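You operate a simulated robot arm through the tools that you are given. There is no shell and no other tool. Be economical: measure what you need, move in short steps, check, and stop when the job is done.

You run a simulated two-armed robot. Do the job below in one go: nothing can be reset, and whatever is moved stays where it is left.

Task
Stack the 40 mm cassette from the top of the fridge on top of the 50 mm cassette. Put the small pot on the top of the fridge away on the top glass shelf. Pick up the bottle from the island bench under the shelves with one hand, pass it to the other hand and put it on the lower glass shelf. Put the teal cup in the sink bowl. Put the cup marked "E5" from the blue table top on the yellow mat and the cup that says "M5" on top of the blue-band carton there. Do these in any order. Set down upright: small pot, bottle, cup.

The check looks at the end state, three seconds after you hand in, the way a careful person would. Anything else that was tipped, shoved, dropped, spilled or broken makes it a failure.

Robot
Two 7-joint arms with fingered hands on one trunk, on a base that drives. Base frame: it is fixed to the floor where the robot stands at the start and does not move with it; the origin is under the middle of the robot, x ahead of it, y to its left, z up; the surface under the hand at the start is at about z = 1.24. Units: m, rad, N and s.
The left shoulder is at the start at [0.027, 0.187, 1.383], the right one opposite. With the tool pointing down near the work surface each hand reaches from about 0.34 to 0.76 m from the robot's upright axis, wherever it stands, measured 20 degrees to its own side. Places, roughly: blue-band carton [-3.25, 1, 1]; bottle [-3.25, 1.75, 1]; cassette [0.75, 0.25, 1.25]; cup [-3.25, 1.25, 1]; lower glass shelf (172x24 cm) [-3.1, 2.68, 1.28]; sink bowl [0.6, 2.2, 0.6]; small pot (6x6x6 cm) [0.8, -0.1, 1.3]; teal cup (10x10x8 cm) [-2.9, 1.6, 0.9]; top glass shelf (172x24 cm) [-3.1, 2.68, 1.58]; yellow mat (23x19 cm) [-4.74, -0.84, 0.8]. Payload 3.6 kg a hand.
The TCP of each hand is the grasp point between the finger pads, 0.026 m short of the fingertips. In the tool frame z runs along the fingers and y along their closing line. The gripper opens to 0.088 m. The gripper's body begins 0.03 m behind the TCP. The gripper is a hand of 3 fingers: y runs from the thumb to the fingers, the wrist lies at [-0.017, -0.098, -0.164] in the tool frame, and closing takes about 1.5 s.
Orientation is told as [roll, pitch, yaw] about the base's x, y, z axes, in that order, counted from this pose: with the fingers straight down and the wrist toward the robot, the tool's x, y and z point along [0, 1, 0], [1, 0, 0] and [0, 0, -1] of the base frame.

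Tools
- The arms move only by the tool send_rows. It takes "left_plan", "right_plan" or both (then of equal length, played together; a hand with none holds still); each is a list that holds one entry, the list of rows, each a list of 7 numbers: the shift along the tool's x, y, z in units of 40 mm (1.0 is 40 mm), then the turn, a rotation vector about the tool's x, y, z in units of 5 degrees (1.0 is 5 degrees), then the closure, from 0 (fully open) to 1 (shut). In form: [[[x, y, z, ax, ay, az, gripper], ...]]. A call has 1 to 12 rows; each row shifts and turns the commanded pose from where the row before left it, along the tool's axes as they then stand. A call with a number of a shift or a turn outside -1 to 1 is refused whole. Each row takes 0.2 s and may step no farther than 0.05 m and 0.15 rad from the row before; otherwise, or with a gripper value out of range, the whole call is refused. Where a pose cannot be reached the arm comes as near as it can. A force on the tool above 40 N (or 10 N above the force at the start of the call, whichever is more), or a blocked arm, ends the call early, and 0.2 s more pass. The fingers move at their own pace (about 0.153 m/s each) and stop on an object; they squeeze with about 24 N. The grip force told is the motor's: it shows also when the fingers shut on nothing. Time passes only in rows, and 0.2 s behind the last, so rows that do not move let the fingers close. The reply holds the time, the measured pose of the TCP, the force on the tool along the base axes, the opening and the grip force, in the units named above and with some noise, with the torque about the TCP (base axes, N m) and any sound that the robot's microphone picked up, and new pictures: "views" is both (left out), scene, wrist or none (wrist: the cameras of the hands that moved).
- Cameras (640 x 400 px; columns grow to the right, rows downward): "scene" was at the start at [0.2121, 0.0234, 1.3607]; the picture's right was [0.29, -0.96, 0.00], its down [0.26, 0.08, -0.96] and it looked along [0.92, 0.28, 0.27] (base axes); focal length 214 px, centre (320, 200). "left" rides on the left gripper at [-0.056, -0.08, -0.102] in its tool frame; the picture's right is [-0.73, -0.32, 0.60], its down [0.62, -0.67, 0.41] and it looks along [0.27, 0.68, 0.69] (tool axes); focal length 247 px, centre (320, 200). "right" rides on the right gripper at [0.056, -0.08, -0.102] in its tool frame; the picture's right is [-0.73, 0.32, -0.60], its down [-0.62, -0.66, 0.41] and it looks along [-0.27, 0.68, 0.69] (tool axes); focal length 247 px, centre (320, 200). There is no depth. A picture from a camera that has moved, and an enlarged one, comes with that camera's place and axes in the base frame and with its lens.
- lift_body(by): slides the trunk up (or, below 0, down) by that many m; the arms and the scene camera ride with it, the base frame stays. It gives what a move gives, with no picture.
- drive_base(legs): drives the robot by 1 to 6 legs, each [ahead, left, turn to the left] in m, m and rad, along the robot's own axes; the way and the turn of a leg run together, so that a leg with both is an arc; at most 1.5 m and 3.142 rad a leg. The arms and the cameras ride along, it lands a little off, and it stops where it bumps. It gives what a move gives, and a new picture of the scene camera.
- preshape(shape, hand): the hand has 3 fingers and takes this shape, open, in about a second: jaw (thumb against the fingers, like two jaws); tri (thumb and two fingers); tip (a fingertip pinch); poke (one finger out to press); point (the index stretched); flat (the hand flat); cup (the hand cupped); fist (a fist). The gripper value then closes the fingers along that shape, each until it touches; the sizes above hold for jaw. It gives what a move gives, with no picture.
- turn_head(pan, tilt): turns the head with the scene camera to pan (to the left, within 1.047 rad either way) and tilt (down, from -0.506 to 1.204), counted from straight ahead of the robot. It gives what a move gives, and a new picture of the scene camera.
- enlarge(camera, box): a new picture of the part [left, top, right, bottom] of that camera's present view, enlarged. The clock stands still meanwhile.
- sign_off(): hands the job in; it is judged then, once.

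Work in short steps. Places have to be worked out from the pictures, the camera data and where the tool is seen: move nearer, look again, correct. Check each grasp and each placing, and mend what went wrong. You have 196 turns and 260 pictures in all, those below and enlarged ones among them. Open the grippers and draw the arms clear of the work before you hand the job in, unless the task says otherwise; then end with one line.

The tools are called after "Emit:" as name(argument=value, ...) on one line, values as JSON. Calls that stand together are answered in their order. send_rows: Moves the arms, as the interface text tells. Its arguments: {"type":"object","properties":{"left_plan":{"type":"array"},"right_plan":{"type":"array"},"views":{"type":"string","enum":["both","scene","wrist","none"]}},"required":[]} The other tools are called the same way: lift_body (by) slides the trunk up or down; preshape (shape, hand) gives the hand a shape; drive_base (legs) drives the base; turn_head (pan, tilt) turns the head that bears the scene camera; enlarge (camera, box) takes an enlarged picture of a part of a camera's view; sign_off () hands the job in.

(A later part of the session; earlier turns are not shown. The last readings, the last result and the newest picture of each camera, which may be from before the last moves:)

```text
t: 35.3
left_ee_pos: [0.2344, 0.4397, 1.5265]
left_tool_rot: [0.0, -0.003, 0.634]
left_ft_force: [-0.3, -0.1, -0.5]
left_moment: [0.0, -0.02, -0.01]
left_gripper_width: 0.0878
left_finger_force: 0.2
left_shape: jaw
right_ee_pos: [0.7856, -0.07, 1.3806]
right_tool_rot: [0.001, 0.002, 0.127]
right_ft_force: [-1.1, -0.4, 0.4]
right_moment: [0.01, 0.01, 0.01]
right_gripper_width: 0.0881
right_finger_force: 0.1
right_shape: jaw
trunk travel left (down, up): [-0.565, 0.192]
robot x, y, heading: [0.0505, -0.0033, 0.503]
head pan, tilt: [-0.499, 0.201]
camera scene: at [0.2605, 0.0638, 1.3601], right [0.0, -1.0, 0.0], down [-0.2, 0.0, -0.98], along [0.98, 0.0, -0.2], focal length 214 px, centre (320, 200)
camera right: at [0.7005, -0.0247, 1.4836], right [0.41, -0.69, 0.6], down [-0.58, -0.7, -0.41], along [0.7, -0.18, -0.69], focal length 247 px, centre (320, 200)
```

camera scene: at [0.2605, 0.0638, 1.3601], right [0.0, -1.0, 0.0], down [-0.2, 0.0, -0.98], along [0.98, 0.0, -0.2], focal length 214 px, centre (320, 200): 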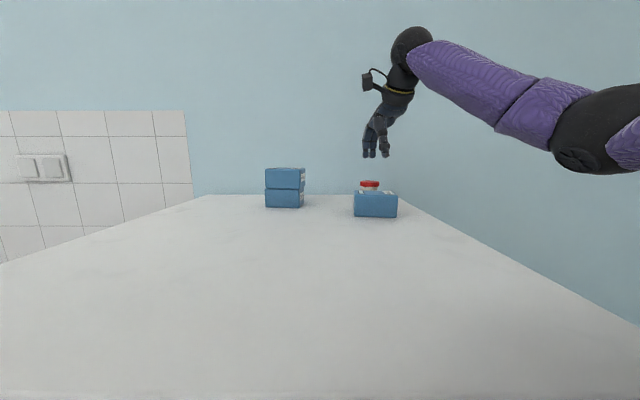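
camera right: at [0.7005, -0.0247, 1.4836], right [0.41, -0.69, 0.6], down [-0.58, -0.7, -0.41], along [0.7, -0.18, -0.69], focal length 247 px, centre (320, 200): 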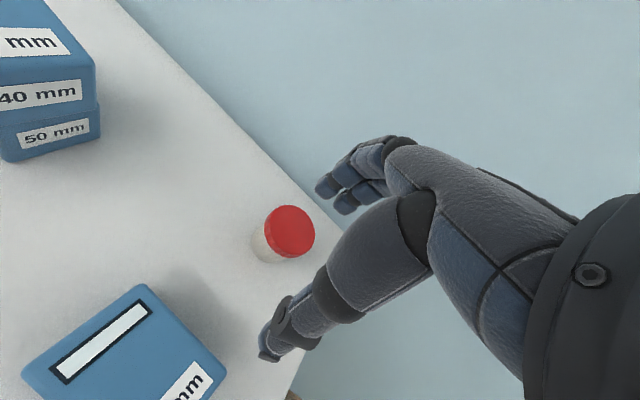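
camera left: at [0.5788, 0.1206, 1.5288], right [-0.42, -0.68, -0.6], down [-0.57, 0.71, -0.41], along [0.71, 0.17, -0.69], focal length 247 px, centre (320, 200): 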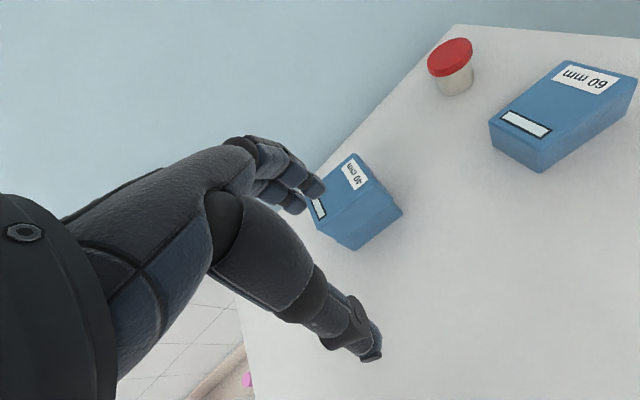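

The pot cap is at about (0.829, −0.066), and the wall behind lies at x≈0.92, so the fingers have room. I move over it and lower to z≈1.278.

Emit:
send_rows(right_plan=[[[0, 0.55, 0, 0, 0, 0, 0], [-0.04, 0.55, 0, 0, 0, 0, 0], [0, 0, 0.5, 0, 0, 0, 0], [0, 0, 0.5, 0, 0, 0, 0], [0, 0, 0, 0, 0, 0, 0]]], views="both")

```text
t: 36.5
left_ee_pos: [0.2343, 0.439, 1.527]
left_tool_rot: [0.001, -0.004, 0.633]
left_ft_force: [0.2, -0.1, -0.6]
left_moment: [0.03, 0.02, -0.01]
left_gripper_width: 0.0878
left_finger_force: 0.0
left_shape: jaw
right_ee_pos: [0.8285, -0.0635, 1.3404]
right_tool_rot: [0.0, 0.001, 0.128]
right_ft_force: [-0.7, 0.6, 0.1]
right_moment: [0.03, -0.03, -0.01]
right_gripper_width: 0.0878
right_finger_force: 0.1
right_shape: jaw
trunk travel left (down, up): [-0.565, 0.192]
robot x, y, heading: [0.0498, 0.0027, 0.507]
head pan, tilt: [-0.499, 0.201]
camera scene: at [0.2602, 0.0643, 1.3602], right [0.0, -1.0, 0.0], down [-0.2, 0.0, -0.98], along [0.98, 0.0, -0.2], focal length 214 px, centre (320, 200)
camera right: at [0.7435, -0.0191, 1.4427], right [0.41, -0.69, 0.6], down [-0.58, -0.7, -0.41], along [0.7, -0.18, -0.69], focal length 247 px, centre (320, 200)
```

scene: 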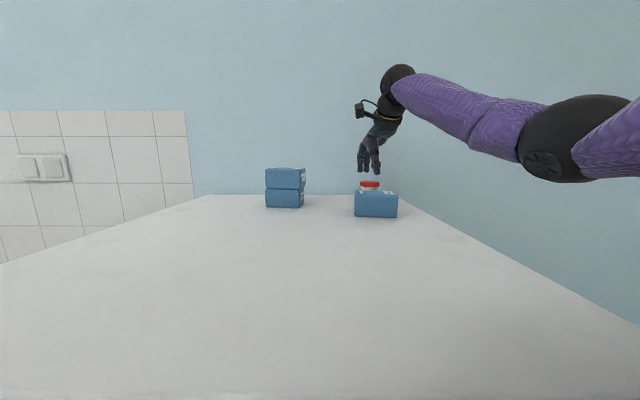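
right: 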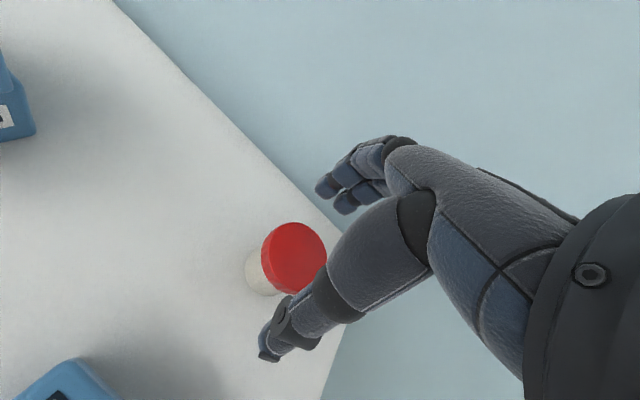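

The cap shows within about 3 mm of straight below the grasp point. I lower and close.

Emit:
send_rows(right_plan=[[[-0.03, 0.07, 0.5, 0, 0, 0, 0], [0, 0, 0.5, 0, 0, 0, 0], [0, 0, 0.5, 0, 0, 0, 0], [0, 0, 0.06, 0, 0, 0, 0], [0, 0, 0, 0, 0, 0, 0.5], [0, 0, 0, 0, 0, 0, 1], [0, 0, 0, 0, 0, 0, 1], [0, 0, 0, 0, 0, 0, 1], [0, 0, 0, 0, 0, 0, 1], [0, 0, 0, 0, 0, 0, 1], [0, 0, 0, 0, 0, 0, 1], [0, 0, 0, 0, 0, 0, 1]]], views="wrist")

```text
t: 39.1
left_ee_pos: [0.234, 0.4391, 1.5259]
left_tool_rot: [-0.001, -0.001, 0.634]
left_ft_force: [0.1, 0.4, -0.2]
left_moment: [0.0, 0.0, 0.01]
left_gripper_width: 0.0878
left_finger_force: 0.0
left_shape: jaw
right_ee_pos: [0.8317, -0.0652, 1.2771]
right_tool_rot: [0.001, 0.002, 0.128]
right_ft_force: [0.5, -0.6, -1.1]
right_moment: [0.02, 0.02, 0.0]
right_gripper_width: 0.0295
right_finger_force: 24.0
right_shape: jaw
trunk travel left (down, up): [-0.565, 0.192]
robot x, y, heading: [0.0508, -0.0024, 0.504]
head pan, tilt: [-0.499, 0.201]
camera right: at [0.7457, -0.0197, 1.3807], right [0.41, -0.69, 0.6], down [-0.58, -0.7, -0.41], along [0.7, -0.18, -0.69], focal length 247 px, centre (320, 200)
```

right: 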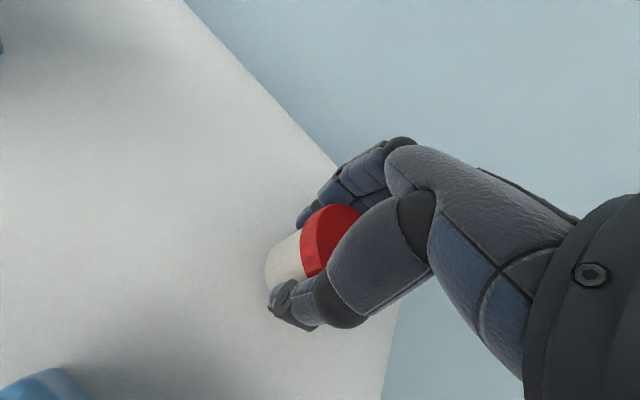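

The closure reads 0.03, narrower than expected. I look closely to see whether the pot still stands upright in the fingers.

Emit:
enlarge(camera="right", box=[240, 160, 400, 340])

Emit:
enlarge(camera="scene", box=[330, 130, 430, 230])

```text
2.22 times, centred on (320, 250) of right
camera zoom: at [0.7457, -0.0197, 1.3807], right [0.41, -0.69, 0.6], down [-0.58, -0.7, -0.41], along [0.7, -0.18, -0.69], focal length 549 px, centre (320, 89)
```

zoom: 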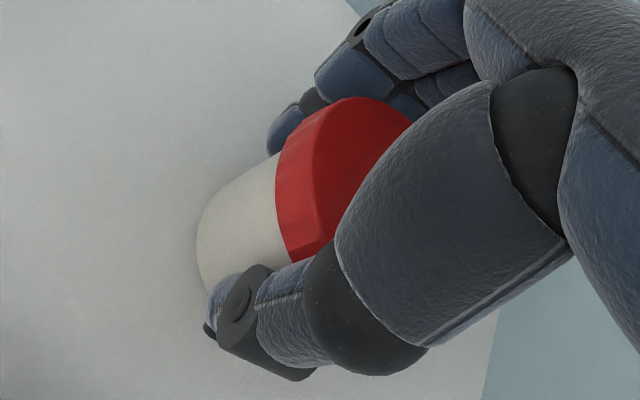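

```text
4.00 times, centred on (380, 180) of scene
camera zoom: at [0.2606, 0.0643, 1.3601], right [0.0, -1.0, 0.0], down [-0.2, 0.0, -0.98], along [0.98, 0.0, -0.2], focal length 858 px, centre (80, 280)
```

zoom: 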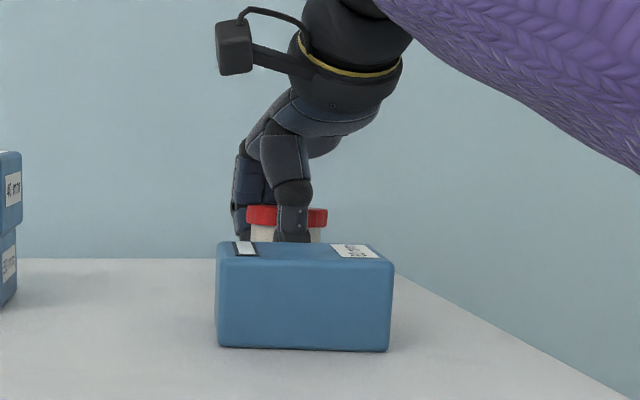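

The cap is level and the body sits between the thumb and the two fingers straddling it. I lift slightly and check.

Emit:
send_rows(right_plan=[[[0, 0, -0.3, 0, 0, 0, 1], [0, 0, -0.5, 0, 0, 0, 1], [0, 0, -0.8, 0, 0, 0, 1], [0, 0, -0.8, 0, 0, 0, 1], [0, 0, 0, 0, 0, 0, 1]]], views="wrist")

Emit:
enlarge(camera="scene", box=[330, 100, 430, 200])

```text
t: 40.3
left_ee_pos: [0.2353, 0.4396, 1.5261]
left_tool_rot: [0.0, -0.001, 0.633]
left_ft_force: [-0.4, 0.3, -0.2]
left_moment: [0.03, -0.01, 0.0]
left_gripper_width: 0.0877
left_finger_force: 0.1
left_shape: jaw
right_ee_pos: [0.8326, -0.0647, 1.3736]
right_tool_rot: [-0.001, 0.001, 0.127]
right_ft_force: [-0.1, 0.3, -1.4]
right_moment: [-0.01, -0.01, -0.01]
right_gripper_width: 0.0297
right_finger_force: 24.1
right_shape: jaw
trunk travel left (down, up): [-0.565, 0.192]
robot x, y, heading: [0.048, 0.0028, 0.504]
head pan, tilt: [-0.499, 0.201]
camera right: at [0.7473, -0.0198, 1.4777], right [0.41, -0.69, 0.6], down [-0.58, -0.7, -0.41], along [0.7, -0.18, -0.69], focal length 247 px, centre (320, 200)
```

right: 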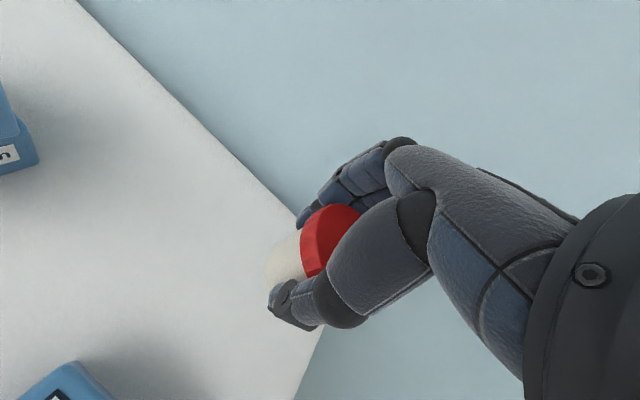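

```text
4.00 times, centred on (380, 150) of scene
camera zoom: at [0.2609, 0.0641, 1.36], right [0.0, -1.0, 0.0], down [-0.2, 0.0, -0.98], along [0.98, 0.0, -0.2], focal length 858 px, centre (80, 400)
```

zoom: 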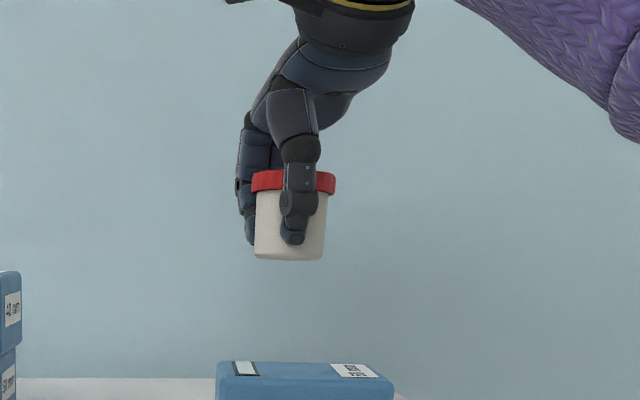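

The pot is held upright. I lift it higher and bring it in near the body, clear of everything.

Emit:
send_rows(right_plan=[[[0, 0, -0.9, 0, 0, 0, 1], [0, -0.5, -0.9, 0, 0, 0, 1], [0, -0.9, -0.5, 0, 0, 0, 1], [0, -0.95, -0.3, 0, 0, 0, 1], [0, -0.95, 0, 0, 0, 0, 1], [0, -0.95, 0, 0, 0, 0, 1], [0, -0.95, 0, 0, 0, 0, 1], [-0.3, -0.95, 0, 0, 0, -0.8, 1], [-0.6, -0.9, 0, 0, 0, -0.8, 1], [-0.6, -0.9, 0, 0, 0, -0.8, 1], [-0.6, -0.6, 0, 0, 0, -0.8, 1], [0, 0, 0, 0, 0, -0.8, 1]]], views="none")

Emit:
drive_base(legs=[[-0.4, 0, 0], [0, 0, 1.6]])

Emit:
turn_head(pan=0.0, tilt=0.2)

```text
t: 42.9
left_ee_pos: [0.2347, 0.4395, 1.5259]
left_tool_rot: [0.0, -0.003, 0.635]
left_ft_force: [0.5, -0.4, -0.7]
left_moment: [-0.06, 0.01, 0.02]
left_gripper_width: 0.088
left_finger_force: 0.1
left_shape: jaw
right_ee_pos: [0.5167, -0.202, 1.4792]
right_tool_rot: [0.0, 0.002, 0.478]
right_ft_force: [0.0, 0.6, -0.4]
right_moment: [-0.02, -0.01, -0.01]
right_gripper_width: 0.0295
right_finger_force: 23.5
right_shape: jaw
trunk travel left (down, up): [-0.565, 0.192]
robot x, y, heading: [0.0489, -0.0007, 0.5]
head pan, tilt: [-0.499, 0.201]
```

```text
t: 49.3
left_ee_pos: [-0.7481, -0.0225, 1.525]
left_tool_rot: [0.0, -0.002, 2.233]
left_ft_force: [0.0, -1.0, 0.8]
left_moment: [-0.02, 0.01, -0.01]
left_gripper_width: 0.0877
left_finger_force: 0.1
left_shape: jaw
right_ee_pos: [-0.1137, 0.2763, 1.4785]
right_tool_rot: [0.002, 0.001, 2.074]
right_ft_force: [-0.6, -0.6, -1.2]
right_moment: [0.0, 0.01, 0.01]
right_gripper_width: 0.0295
right_finger_force: 24.4
right_shape: jaw
trunk travel left (down, up): [-0.565, 0.192]
robot x, y, heading: [-0.2997, -0.1973, 2.105]
head pan, tilt: [-0.499, 0.201]
camera scene: at [-0.3719, 0.014, 1.3601], right [1.0, 0.03, 0.0], down [0.01, -0.2, -0.98], along [-0.03, 0.98, -0.2], focal length 214 px, centre (320, 200)
```

scene: 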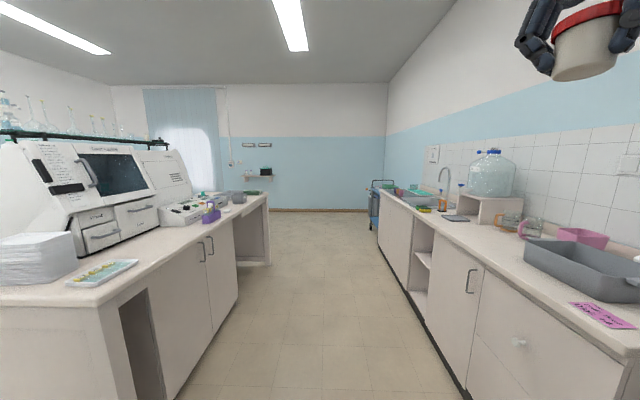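

```text
t: 50.2
left_ee_pos: [-0.7472, -0.0213, 1.5261]
left_tool_rot: [0.0, -0.001, 2.234]
left_ft_force: [0.2, -0.3, -0.5]
left_moment: [0.01, 0.0, 0.0]
left_gripper_width: 0.0877
left_finger_force: 0.0
left_shape: jaw
right_ee_pos: [-0.1136, 0.2775, 1.4791]
right_tool_rot: [0.003, 0.0, 2.076]
right_ft_force: [0.7, -0.1, -0.8]
right_moment: [-0.02, 0.01, -0.01]
right_gripper_width: 0.0295
right_finger_force: 23.9
right_shape: jaw
trunk travel left (down, up): [-0.565, 0.192]
robot x, y, heading: [-0.3033, -0.1927, 2.099]
head pan, tilt: [0.0, 0.201]
camera scene: at [-0.4159, 0.0013, 1.3601], right [0.86, 0.51, 0.0], down [0.1, -0.17, -0.98], along [-0.49, 0.85, -0.2], focal length 214 px, centre (320, 200)
```

scene: 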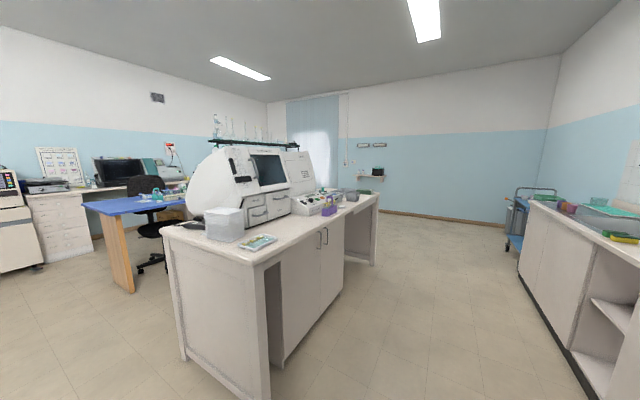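

The room is visible: the machine island near (−1.1…−1.9, 0.65+), a blue table near (−3.8, 1), and the shelf with glassware beyond. I turn to face −x and drive along the open aisle to look closer.

Emit:
drive_base(legs=[[0, 0, 1.04], [1.5, 0, 0]])

Emit:
turn_head(pan=-0.7, tilt=0.2)

```text
t: 60.2
left_ee_pos: [-2.1776, -0.4499, 1.5249]
left_tool_rot: [-0.001, -0.002, -3.026]
left_ft_force: [-0.4, 0.0, -0.6]
left_moment: [0.0, -0.01, -0.05]
left_gripper_width: 0.0879
left_finger_force: 0.0
left_shape: jaw
right_ee_pos: [-2.1043, 0.2455, 1.4786]
right_tool_rot: [0.003, 0.002, 3.097]
right_ft_force: [0.1, -0.4, -0.1]
right_moment: [0.01, 0.0, -0.02]
right_gripper_width: 0.0297
right_finger_force: 23.8
right_shape: jaw
trunk travel left (down, up): [-0.565, 0.192]
robot x, y, heading: [-1.7963, -0.1607, 3.125]
head pan, tilt: [0.0, 0.201]
camera scene: at [-2.0245, -0.1565, 1.3601], right [0.02, 1.0, 0.0], down [0.2, 0.0, -0.98], along [-0.98, 0.02, -0.2], focal length 214 px, centre (320, 200)
```

scene: 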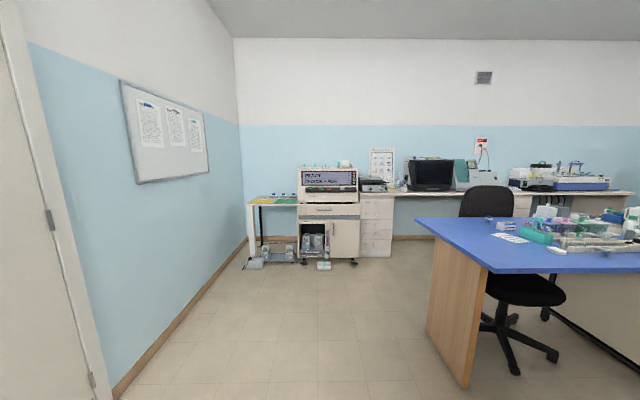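

```text
t: 61.3
left_ee_pos: [-2.1779, -0.4501, 1.5267]
left_tool_rot: [0.0, -0.003, -3.028]
left_ft_force: [0.2, -1.0, 0.4]
left_moment: [-0.02, 0.0, -0.02]
left_gripper_width: 0.0876
left_finger_force: 0.1
left_shape: jaw
right_ee_pos: [-2.1036, 0.2458, 1.4797]
right_tool_rot: [0.002, 0.002, 3.096]
right_ft_force: [0.2, -0.5, -0.5]
right_moment: [-0.01, 0.02, 0.0]
right_gripper_width: 0.0297
right_finger_force: 23.7
right_shape: jaw
trunk travel left (down, up): [-0.565, 0.192]
robot x, y, heading: [-1.7975, -0.1606, 3.122]
head pan, tilt: [-0.7, 0.201]
camera scene: at [-2.0016, -0.0969, 1.3601], right [0.66, 0.75, 0.0], down [0.15, -0.13, -0.98], along [-0.74, 0.64, -0.2], focal length 214 px, centre (320, 200)
```

scene: 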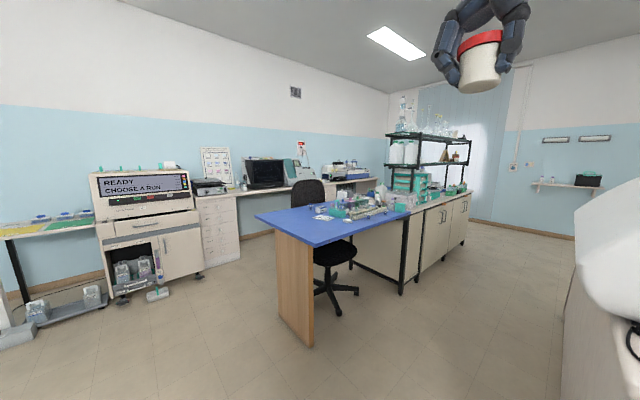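

The blue table, the bench with two glass shelves (running along y at x≈−3.1), and the mats on the far-left desk are all visible. I enlarge the blue table, the shelves and the mats.

Emit:
enlarge(camera="scene", box=[300, 90, 480, 230])

Emit:
enlarge(camera="scene", box=[0, 150, 120, 300])

```text
2.86 times, centred on (390, 160) of scene
camera zoom: at [-2.0016, -0.0969, 1.3601], right [0.66, 0.75, 0.0], down [0.15, -0.13, -0.98], along [-0.74, 0.64, -0.2], focal length 613 px, centre (120, 314)
```

zoom: 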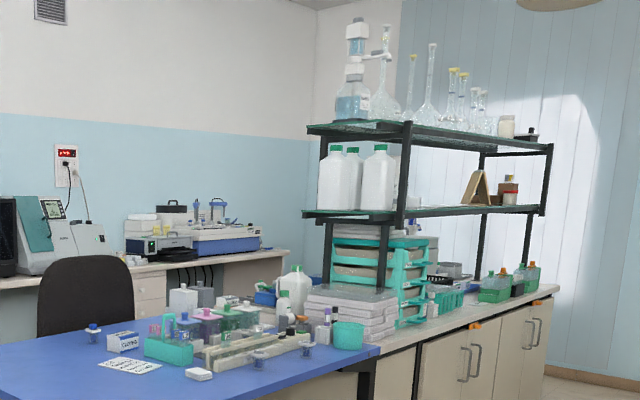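

```text
2.67 times, centred on (60, 225) of scene
camera zoom: at [-2.0016, -0.0969, 1.3601], right [0.66, 0.75, 0.0], down [0.15, -0.13, -0.98], along [-0.74, 0.64, -0.2], focal length 572 px, centre (1013, 133)
```

zoom: 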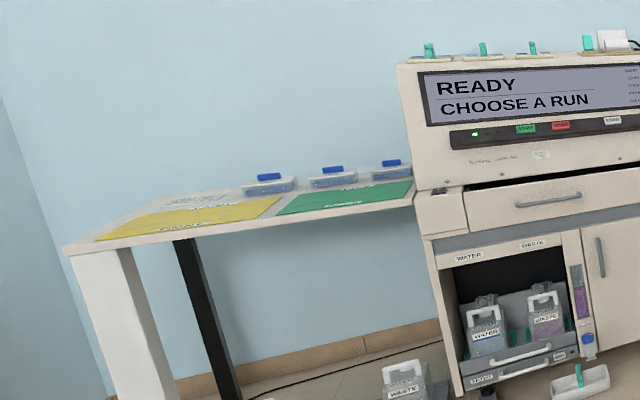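

Bench front edge is at x≈−2.79, so the aisle is wide enough. I drive ahead to x≈−2.35 and strafe toward the blue table, facing it, for a close look.

Emit:
drive_base(legs=[[0.55, 0, 0.02], [0, -1.25, 0]])

Emit:
turn_head(pan=0.0, tilt=0.5)

```text
t: 70.4
left_ee_pos: [-2.7243, 0.7955, 1.5256]
left_tool_rot: [0.001, -0.004, -2.995]
left_ft_force: [0.3, -0.4, -0.3]
left_moment: [-0.01, -0.01, 0.01]
left_gripper_width: 0.0878
left_finger_force: 0.0
left_shape: jaw
right_ee_pos: [-2.6719, 1.4945, 1.4794]
right_tool_rot: [0.003, 0.002, 3.131]
right_ft_force: [0.5, -0.4, -0.4]
right_moment: [0.0, 0.0, -0.01]
right_gripper_width: 0.0294
right_finger_force: 24.0
right_shape: jaw
trunk travel left (down, up): [-0.565, 0.192]
robot x, y, heading: [-2.3569, 1.0984, -3.125]
head pan, tilt: [-0.7, 0.201]
camera scene: at [-2.5593, 1.1554, 1.3601], right [0.63, 0.78, 0.0], down [0.15, -0.13, -0.98], along [-0.76, 0.62, -0.2], focal length 214 px, centre (320, 200)
```

scene: 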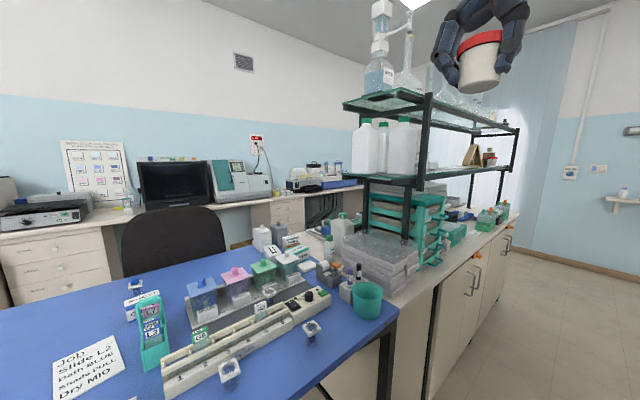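

```text
t: 71.4
left_ee_pos: [-2.7237, 0.7963, 1.5264]
left_tool_rot: [0.001, -0.001, -2.992]
left_ft_force: [-0.1, -0.7, -0.1]
left_moment: [0.01, 0.02, 0.02]
left_gripper_width: 0.0879
left_finger_force: 0.0
left_shape: jaw
right_ee_pos: [-2.6724, 1.4941, 1.4792]
right_tool_rot: [0.003, 0.001, 3.132]
right_ft_force: [0.2, -0.6, -0.4]
right_moment: [0.0, 0.0, -0.01]
right_gripper_width: 0.0293
right_finger_force: 23.7
right_shape: jaw
trunk travel left (down, up): [-0.565, 0.192]
robot x, y, heading: [-2.3539, 1.0975, -3.121]
head pan, tilt: [0.0, 0.499]
camera scene: at [-2.5781, 1.0951, 1.3325], right [-0.02, 1.0, 0.0], down [0.48, 0.01, -0.88], along [-0.88, -0.01, -0.48], focal length 214 px, centre (320, 200)
```

scene: 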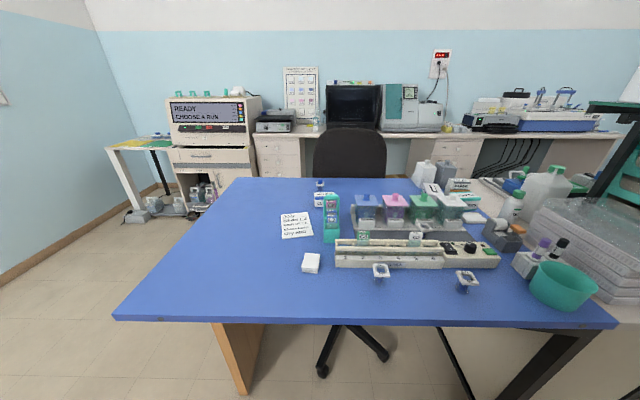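

Everything on the blue table is in view. I enlarge the cups and the carton, and the bottle area.

Emit:
enlarge(camera="scene", box=[340, 220, 500, 320])

Emit:
enlarge(camera="scene", box=[270, 170, 370, 280])

Emit:
enlarge(camera="scene", box=[400, 140, 640, 320])

```text
4.00 times, centred on (420, 270) of scene
camera zoom: at [-2.5781, 1.0951, 1.3325], right [-0.02, 1.0, 0.0], down [0.48, 0.01, -0.88], along [-0.88, -0.01, -0.48], focal length 858 px, centre (-80, -80)
```

zoom: 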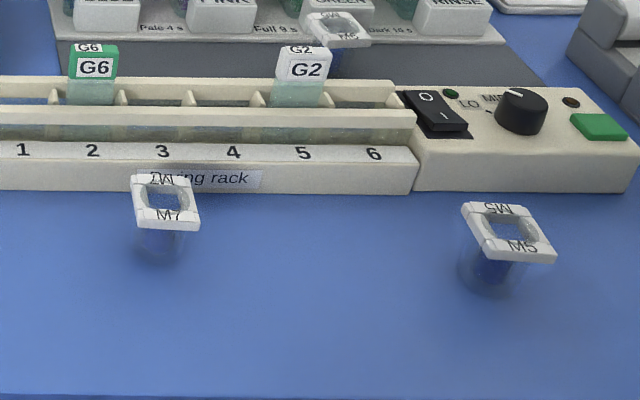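

```text
3.64 times, centred on (320, 225) of scene
camera zoom: at [-2.5781, 1.0951, 1.3325], right [-0.02, 1.0, 0.0], down [0.48, 0.01, -0.88], along [-0.88, -0.01, -0.48], focal length 780 px, centre (320, 109)
```

zoom: 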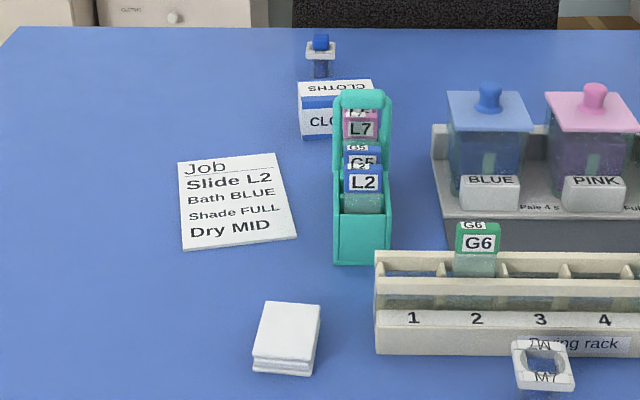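

```text
2.22 times, centred on (520, 230) of scene
camera zoom: at [-2.5781, 1.0951, 1.3325], right [-0.02, 1.0, 0.0], down [0.48, 0.01, -0.88], along [-0.88, -0.01, -0.48], focal length 477 px, centre (-124, 133)
```

zoom: 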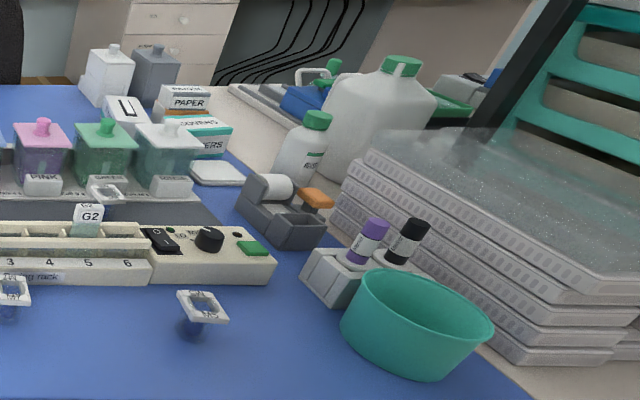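

M5 sits at the table's front right, the blue-band CLOTHS carton is at about (−3.32, 1.1), and the green-capped small bottle is at about (−3.23, 1.76). E5 I still have to find. First the pot: I strafe along the bench to the shelves and raise the trunk.

Emit:
drive_base(legs=[[0, -1.15, -0.02]])

Emit:
lift_body(by=0.19)

Emit:
turn_head(pan=-0.2, tilt=-0.1)

```text
t: 77.3
left_ee_pos: [-2.7307, 1.975, 1.526]
left_tool_rot: [-0.001, -0.002, -3.035]
left_ft_force: [0.4, -0.2, 0.4]
left_moment: [0.03, 0.01, 0.0]
left_gripper_width: 0.0881
left_finger_force: 0.0
left_shape: jaw
right_ee_pos: [-2.6502, 2.671, 1.4791]
right_tool_rot: [0.002, 0.002, 3.089]
right_ft_force: [-0.2, -0.3, -0.6]
right_moment: [-0.03, -0.01, -0.01]
right_gripper_width: 0.0296
right_finger_force: 23.7
right_shape: jaw
trunk travel left (down, up): [-0.565, 0.192]
robot x, y, heading: [-2.3466, 2.2652, 3.116]
head pan, tilt: [0.0, 0.499]
camera scene: at [-2.5729, 2.2676, 1.3324], right [0.03, 1.0, 0.0], down [0.48, -0.01, -0.88], along [-0.88, 0.02, -0.48], focal length 214 px, centre (320, 200)
```

scene: 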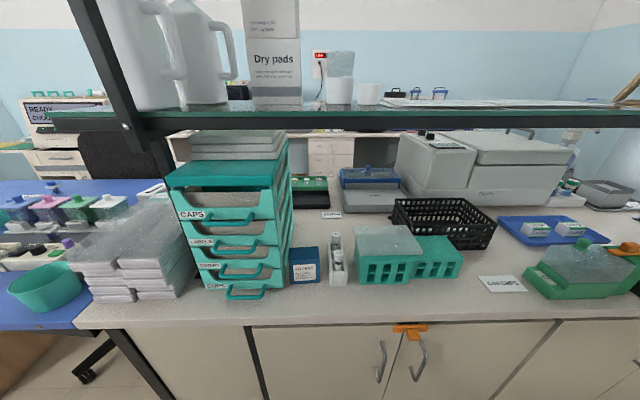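

```text
t: 79.4
left_ee_pos: [-2.732, 1.974, 1.7161]
left_tool_rot: [0.0, -0.001, -3.035]
left_ft_force: [0.7, 0.9, 0.0]
left_moment: [0.0, 0.0, -0.02]
left_gripper_width: 0.0877
left_finger_force: 0.1
left_shape: jaw
right_ee_pos: [-2.65, 2.6709, 1.6699]
right_tool_rot: [0.003, -0.001, 3.088]
right_ft_force: [0.6, -0.1, -0.1]
right_moment: [0.0, 0.02, 0.01]
right_gripper_width: 0.0296
right_finger_force: 24.1
right_shape: jaw
trunk travel left (down, up): [-0.755, 0.002]
robot x, y, heading: [-2.3513, 2.2594, 3.115]
head pan, tilt: [0.0, 0.499]
```

```text
t: 80.4
left_ee_pos: [-2.731, 1.9757, 1.7158]
left_tool_rot: [0.0, -0.004, -3.035]
left_ft_force: [0.4, 0.4, -0.3]
left_moment: [-0.03, 0.01, -0.01]
left_gripper_width: 0.0877
left_finger_force: 0.1
left_shape: jaw
right_ee_pos: [-2.6517, 2.6713, 1.6702]
right_tool_rot: [0.002, 0.001, 3.092]
right_ft_force: [0.2, 0.4, -0.3]
right_moment: [-0.03, 0.0, 0.03]
right_gripper_width: 0.0296
right_finger_force: 23.9
right_shape: jaw
trunk travel left (down, up): [-0.755, 0.002]
robot x, y, heading: [-2.3479, 2.2565, 3.113]
head pan, tilt: [-0.201, -0.099]
camera scene: at [-2.5645, 2.2846, 1.5786], right [0.22, 0.97, 0.0], down [-0.1, 0.02, -1.0], along [-0.97, 0.22, 0.1], focal length 214 px, centre (320, 200)
```

scene: 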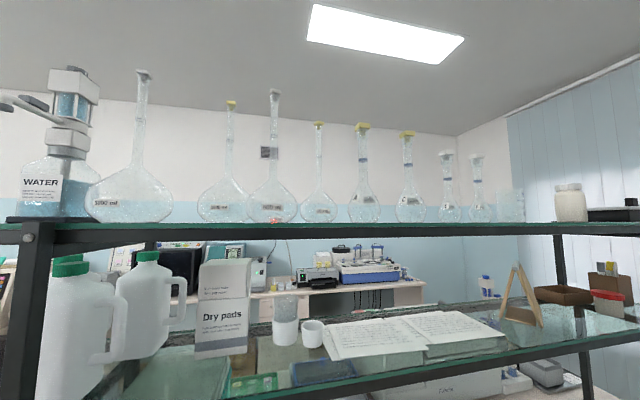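

I check both wrist cameras, which now look down on the top shelf.

Emit:
enlarge(camera="left", box=[0, 0, 640, 400])

Emit:
enlarge(camera="right", box=[0, 0, 640, 400])

```text
1.00 times, centred on (320, 200) of left (not enlarged: the box is as wide or as high as the picture)
camera zoom: at [-2.657, 2.0398, 1.8182], right [0.24, 0.76, -0.6], down [0.73, -0.55, -0.41], along [-0.64, -0.34, -0.69], focal length 247 px, centre (320, 200)
```

zoom: 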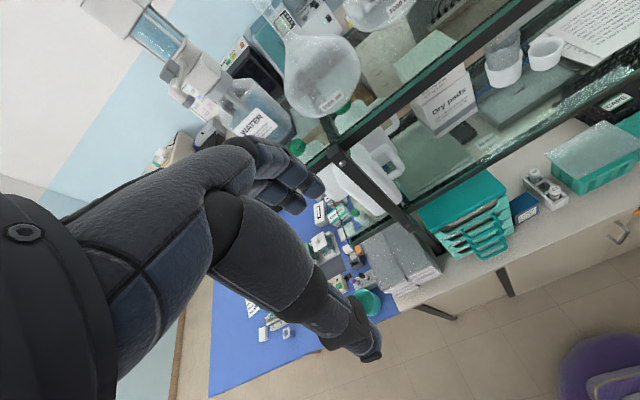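

```text
1.00 times, centred on (320, 200) of right (not enlarged: the box is as wide or as high as the picture)
camera zoom: at [-2.5722, 2.6096, 1.773], right [-0.28, 0.75, 0.6], down [0.7, 0.59, -0.41], along [-0.66, 0.3, -0.69], focal length 247 px, centre (320, 200)
```

zoom: 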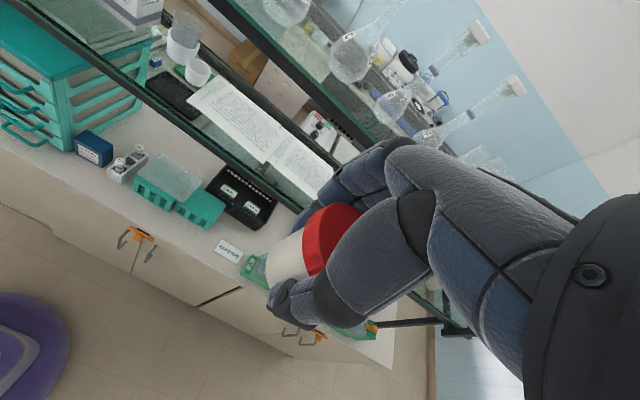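

The flask bases stand at x≈−3.06, leaving a free front strip on the top shelf (front edge at about −2.93). I turn the right hand about 75° so that the fingers open along the shelf, not toward the flasks.

Emit:
send_rows(right_plan=[[[0, 0, -0.1, 0, 0, -1, 1], [0, 0, -0.1, 0, 0, -1, 1], [0, 0, -0.1, 0, 0, -1, 1], [0, 0, -0.1, 0, 0, -1, 1], [0, 0, -0.1, 0, 0, -1, 1], [0, 0, -0.1, 0, 0, -1, 1], [0, 0, -0.1, 0, 0, -1, 1], [0, 0, -0.1, 0, 0, -1, 1], [0, 0, 0, 0, 0, -1, 1], [0, 0, 0, 0, 0, -1, 1], [0, 0, 0, 0, 0, -1, 1], [0, 0, 0, 0, 0, -1, 1]]], views="none")

Emit:
send_rows(right_plan=[[[0, 0, 0, 0, 0, -1, 1], [0, 0, 0, 0, 0, -1, 1], [0, 0, 0, 0, 0, -1, 1], [0, 0, 0, 0, 0, 0, 1]]], views="both")

```text
t: 83.0
left_ee_pos: [-2.7308, 1.974, 1.7149]
left_tool_rot: [0.001, -0.002, -3.036]
left_ft_force: [-0.3, -0.4, 0.3]
left_moment: [0.01, -0.03, -0.01]
left_gripper_width: 0.0874
left_finger_force: 0.0
left_shape: jaw
right_ee_pos: [-2.6511, 2.6689, 1.7006]
right_tool_rot: [0.003, 0.0, -2.144]
right_ft_force: [-0.1, 0.1, -0.7]
right_moment: [0.02, -0.04, -0.02]
right_gripper_width: 0.0293
right_finger_force: 24.4
right_shape: jaw
trunk travel left (down, up): [-0.755, 0.002]
robot x, y, heading: [-2.3518, 2.2587, 3.116]
head pan, tilt: [-0.201, -0.099]
```

```text
t: 84.0
left_ee_pos: [-2.7311, 1.9748, 1.7151]
left_tool_rot: [0.002, -0.001, -3.034]
left_ft_force: [0.7, -0.1, 0.1]
left_moment: [0.01, 0.0, -0.01]
left_gripper_width: 0.0878
left_finger_force: 0.0
left_shape: jaw
right_ee_pos: [-2.6492, 2.6704, 1.7017]
right_tool_rot: [0.001, -0.003, -1.883]
right_ft_force: [0.2, 0.2, -0.5]
right_moment: [0.02, -0.01, 0.01]
right_gripper_width: 0.0292
right_finger_force: 24.1
right_shape: jaw
trunk travel left (down, up): [-0.755, 0.002]
robot x, y, heading: [-2.3479, 2.2614, 3.12]
head pan, tilt: [-0.201, -0.099]
camera scene: at [-2.5645, 2.2847, 1.5787], right [0.22, 0.97, 0.0], down [-0.1, 0.02, -1.0], along [-0.97, 0.22, 0.1], focal length 214 px, centre (320, 200)
camera right: at [-2.5708, 2.7288, 1.8044], right [-0.8, -0.08, 0.6], down [-0.39, 0.82, -0.41], along [-0.46, -0.56, -0.69], focal length 247 px, centre (320, 200)
```

scene: 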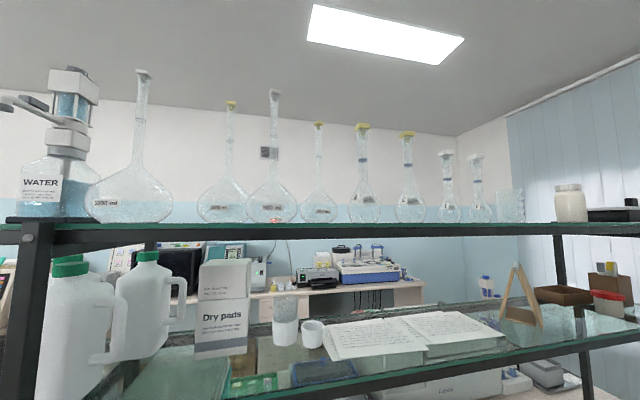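
right: 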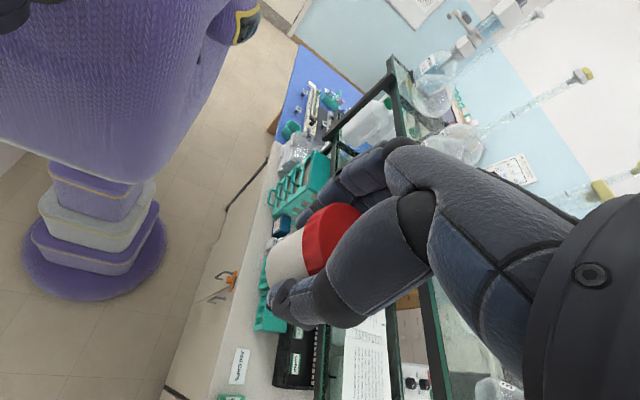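

The base is round with room left, so I move 0.08 m closer and 0.2 m along the bench. That puts the chosen gap (x≈−3.0, y≈2.59, ahead of and between two flasks) well in reach.

Emit:
drive_base(legs=[[0, -0.2, 0.02], [0.08, 0, 0]])

```text
t: 86.3
left_ee_pos: [-2.7988, 2.1688, 1.7161]
left_tool_rot: [0.0, -0.005, -3.016]
left_ft_force: [-0.2, -0.2, 0.9]
left_moment: [-0.02, -0.01, 0.0]
left_gripper_width: 0.0879
left_finger_force: 0.1
left_shape: jaw
right_ee_pos: [-2.73, 2.8657, 1.7015]
right_tool_rot: [-0.001, -0.001, -1.866]
right_ft_force: [-0.6, -0.4, -0.7]
right_moment: [-0.01, 0.03, 0.0]
right_gripper_width: 0.0295
right_finger_force: 24.2
right_shape: jaw
trunk travel left (down, up): [-0.755, 0.002]
robot x, y, heading: [-2.4292, 2.4608, 3.132]
head pan, tilt: [-0.201, -0.099]
camera scene: at [-2.6383, 2.4818, 1.5791], right [0.21, 0.98, 0.0], down [-0.1, 0.02, -0.99], along [-0.97, 0.21, 0.1], focal length 214 px, centre (320, 200)
```

scene: 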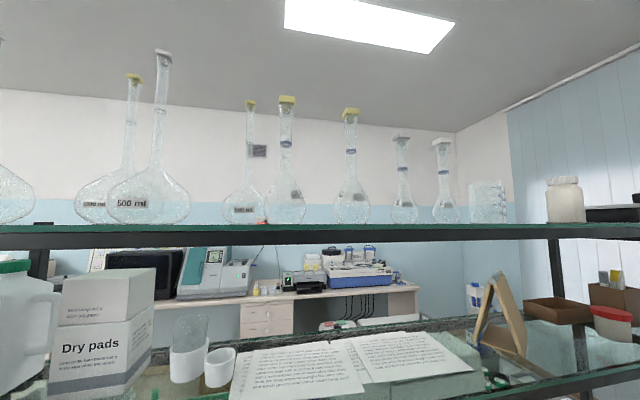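

By triangulation the flasks stand at (−3.06, 2.507) and (−3.077, 2.651). I carry the pot at height to (−2.987, 2.58).

Emit:
send_rows(right_plan=[[[-0.452, 0.968, 0, 0, 0, 0, 1], [-0.452, 0.968, 0, 0, 0, 0, 1], [-0.452, 0.968, 0, 0, 0, 0, 1], [-0.452, 0.968, 0, 0, 0, 0, 1], [-0.452, 0.968, 0, 0, 0, 0, 1], [-0.452, 0.968, 0, 0, 0, 0, 1], [-0.452, 0.968, 0, 0, 0, 0, 1], [-0.452, 0.968, 0, 0, 0, 0, 1], [-0.452, 0.968, 0, 0, 0, 0, 1], [0, 0, 0, 0, 0, 0, 1]]], views="both")

```text
t: 88.5
left_ee_pos: [-2.8012, 2.1688, 1.7169]
left_tool_rot: [0.0, -0.004, -3.016]
left_ft_force: [-0.5, -0.5, -0.5]
left_moment: [-0.07, 0.01, 0.02]
left_gripper_width: 0.088
left_finger_force: 0.1
left_shape: jaw
right_ee_pos: [-2.9897, 2.5814, 1.7045]
right_tool_rot: [0.0, -0.002, -1.866]
right_ft_force: [0.1, -0.6, -0.2]
right_moment: [-0.01, -0.01, 0.03]
right_gripper_width: 0.0294
right_finger_force: 24.1
right_shape: jaw
trunk travel left (down, up): [-0.755, 0.002]
robot x, y, heading: [-2.4287, 2.4653, 3.135]
head pan, tilt: [-0.201, -0.099]
camera scene: at [-2.6405, 2.4823, 1.5787], right [0.21, 0.98, 0.0], down [-0.1, 0.02, -0.99], along [-0.97, 0.21, 0.1], focal length 214 px, centre (320, 200)
camera right: at [-2.912, 2.6415, 1.8067], right [-0.8, -0.09, 0.6], down [-0.4, 0.82, -0.41], along [-0.45, -0.57, -0.69], focal length 247 px, centre (320, 200)
```

scene: 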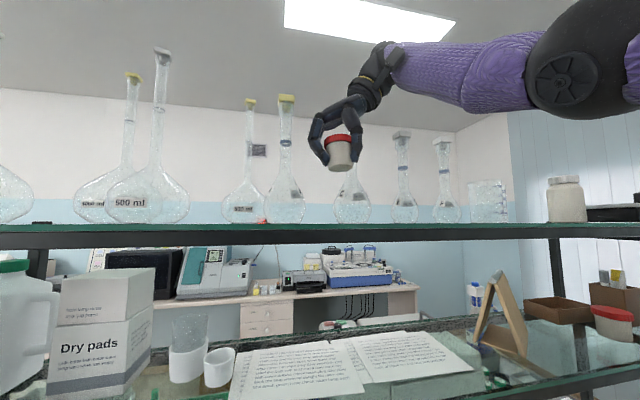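
right: 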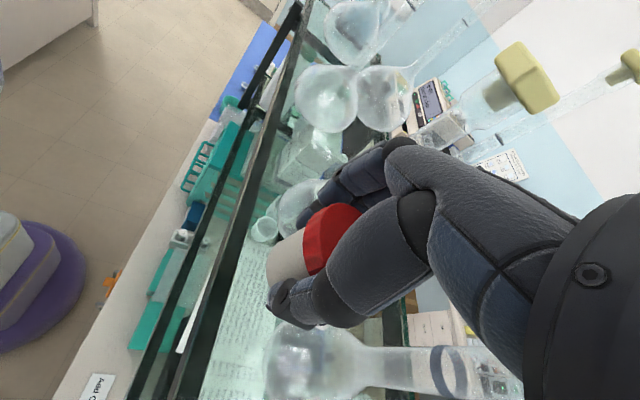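

From here the flask bellies reach to about x=−2.99 with the shelf edge at −2.956, so this gap is too tight. The gap between the beaker (y≈3.0) and the jar (y≈3.27) looks wider, so I back the hand out and strafe there.

Emit:
send_rows(right_plan=[[[0.9, 0, 0, 0, 0, 0, 1], [0.9, 0, 0, 0, 0, 0, 1], [0.9, 0, 0, 0, 0, 0, 1], [0.9, 0, 0, 0, 0, 0, 1], [0.9, 0, 0, 0, 0, 0, 1], [0.9, 0, 0, 0, 0, 0, 1]]], views="none")

Emit:
drive_base(legs=[[0, -0.55, 0]])

Emit:
enlarge(camera="right", box=[0, 0, 640, 400])

```text
t: 89.9
left_ee_pos: [-2.8006, 2.1687, 1.7158]
left_tool_rot: [-0.001, -0.004, -3.014]
left_ft_force: [0.4, 0.2, -0.3]
left_moment: [-0.02, -0.03, -0.03]
left_gripper_width: 0.0879
left_finger_force: 0.1
left_shape: jaw
right_ee_pos: [-2.784, 2.5158, 1.7]
right_tool_rot: [0.001, -0.001, -1.867]
right_ft_force: [-0.5, 0.1, -1.2]
right_moment: [0.01, 0.02, 0.0]
right_gripper_width: 0.0292
right_finger_force: 24.0
right_shape: jaw
trunk travel left (down, up): [-0.755, 0.002]
robot x, y, heading: [-2.4271, 2.4597, 3.135]
head pan, tilt: [-0.201, -0.099]
```

```text
t: 93.0
left_ee_pos: [-2.7976, 2.7129, 1.7161]
left_tool_rot: [-0.002, -0.003, -3.02]
left_ft_force: [0.4, 0.5, -0.1]
left_moment: [0.0, -0.03, -0.03]
left_gripper_width: 0.0878
left_finger_force: 0.1
left_shape: jaw
right_ee_pos: [-2.7778, 3.0622, 1.7007]
right_tool_rot: [0.0, 0.0, -1.872]
right_ft_force: [-0.1, 0.4, 0.1]
right_moment: [0.01, -0.01, -0.04]
right_gripper_width: 0.0294
right_finger_force: 23.6
right_shape: jaw
trunk travel left (down, up): [-0.755, 0.002]
robot x, y, heading: [-2.4212, 3.0052, 3.132]
head pan, tilt: [-0.201, -0.099]
camera scene: at [-2.6355, 3.0247, 1.5787], right [0.21, 0.98, 0.0], down [-0.1, 0.02, -1.0], along [-0.97, 0.21, 0.1], focal length 214 px, centre (320, 200)
```

scene: 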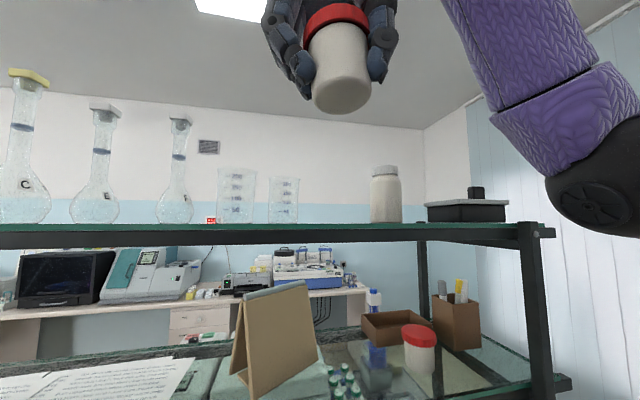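

```text
1.00 times, centred on (320, 200) of right (not enlarged: the box is as wide or as high as the picture)
camera zoom: at [-2.6998, 3.1206, 1.8043], right [-0.8, -0.09, 0.6], down [-0.4, 0.82, -0.41], along [-0.46, -0.57, -0.69], focal length 247 px, centre (320, 200)
```

zoom: 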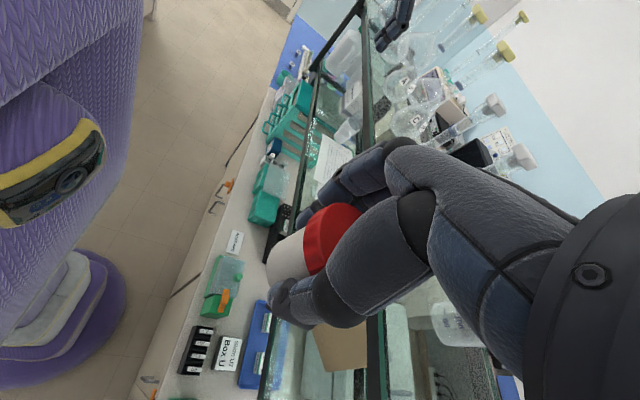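

The beaker ends at y≈3.075 and the jar begins at about 3.234, both centred near x=−3.07. I first align to y≈3.155, then move in to x≈−3.0.

Emit:
send_rows(right_plan=[[[-0.23, -0.74, 0, 0, 0, 0, 1], [-0.23, -0.74, 0, 0, 0, 0, 1], [-0.23, -0.74, 0, 0, 0, 0, 1], [-0.883, 0.275, 0, 0, 0, 0, 1], [-0.883, 0.275, 0, 0, 0, 0, 1], [-0.883, 0.275, 0, 0, 0, 0, 1], [-0.883, 0.275, 0, 0, 0, 0, 1], [-0.883, 0.275, 0, 0, 0, 0, 1], [-0.883, 0.275, 0, 0, 0, 0, 1], [0, 0, 0.4, 0, 0, 0, 1], [0, 0, 0, 0, 0, 0, 1]]], views="both")

```text
t: 95.4
left_ee_pos: [-2.8004, 2.7173, 1.7169]
left_tool_rot: [0.002, 0.0, -3.024]
left_ft_force: [-0.3, -0.2, 0.6]
left_moment: [-0.01, -0.04, 0.0]
left_gripper_width: 0.0877
left_finger_force: 0.0
left_shape: jaw
right_ee_pos: [-3.0056, 3.1601, 1.6829]
right_tool_rot: [0.004, -0.001, -1.87]
right_ft_force: [0.1, 0.9, -0.4]
right_moment: [-0.01, -0.02, 0.01]
right_gripper_width: 0.0295
right_finger_force: 23.7
right_shape: jaw
right hand out of reach, approached as far as the arm can: row 10
trunk travel left (down, up): [-0.755, 0.002]
robot x, y, heading: [-2.4169, 3.0022, 3.128]
head pan, tilt: [-0.201, -0.099]
camera scene: at [-2.6385, 3.029, 1.5781], right [0.21, 0.98, 0.0], down [-0.09, 0.02, -1.0], along [-0.97, 0.21, 0.1], focal length 214 px, centre (320, 200)
camera right: at [-2.9281, 3.2195, 1.7864], right [-0.8, -0.09, 0.6], down [-0.4, 0.82, -0.41], along [-0.45, -0.57, -0.69], focal length 247 px, centre (320, 200)
```

scene: 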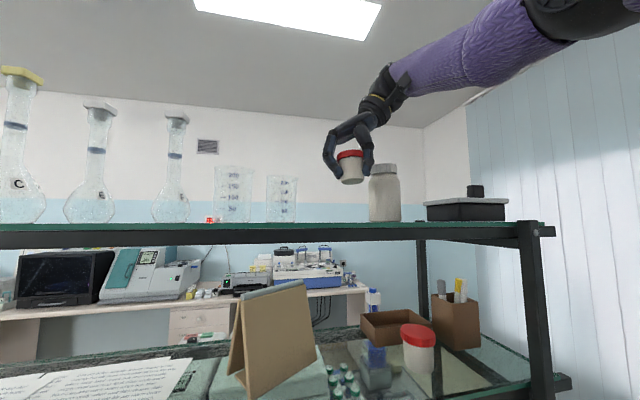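
right: 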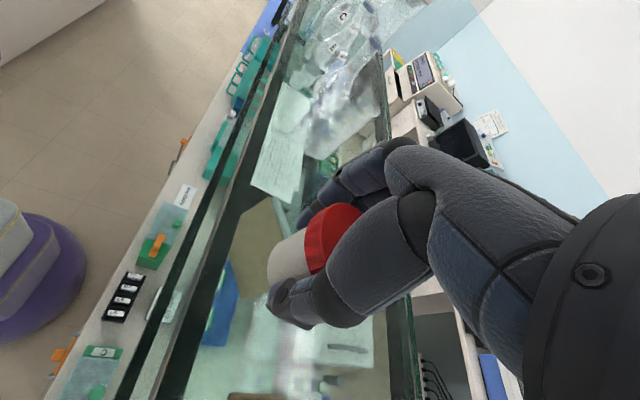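

The pot is over the shelf, 14 mm inside the front edge, with about 2 cm to the jar. I shift 8 mm away from the jar and lower until just above contact.

Emit:
send_rows(right_plan=[[[0, 0.2, 0.3, 0, 0, 0, 1], [0, 0, 0.5, 0, 0, 0, 1], [0, 0, 0.5, 0, 0, 0, 1], [0, 0, 0.15, 0, 0, 0, 1], [0, 0, 0, 0, 0, 0, 1]]], views="none")

Emit:
enlarge(camera="scene", box=[250, 100, 450, 260])

```text
t: 96.6
left_ee_pos: [-2.799, 2.715, 1.7158]
left_tool_rot: [-0.003, -0.003, -3.021]
left_ft_force: [-0.8, 0.0, 0.4]
left_moment: [0.01, -0.01, 0.0]
left_gripper_width: 0.0877
left_finger_force: 0.0
left_shape: jaw
right_ee_pos: [-3.0221, 3.1489, 1.6346]
right_tool_rot: [0.001, 0.0, -1.87]
right_ft_force: [1.1, -1.5, -0.2]
right_moment: [0.02, 0.02, 0.0]
right_gripper_width: 0.0294
right_finger_force: 24.0
right_shape: jaw
right hand out of reach, approached as far as the arm can: row 2, 3
trunk travel left (down, up): [-0.755, 0.002]
robot x, y, heading: [-2.4204, 3.0062, 3.131]
head pan, tilt: [-0.201, -0.099]
```

```text
2.50 times, centred on (350, 180) of scene
camera zoom: at [-2.636, 3.0263, 1.5786], right [0.21, 0.98, 0.0], down [-0.1, 0.02, -1.0], along [-0.97, 0.21, 0.1], focal length 536 px, centre (245, 250)
```

zoom: 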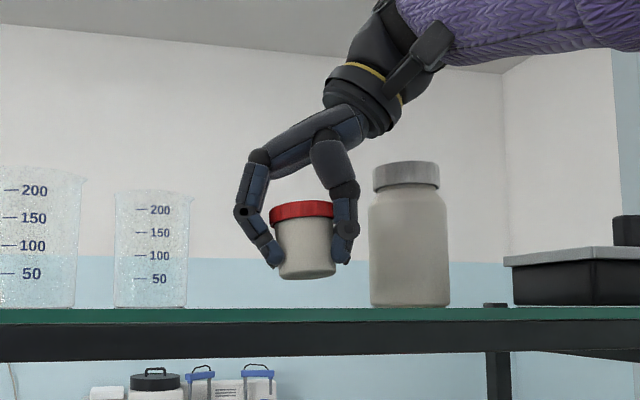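

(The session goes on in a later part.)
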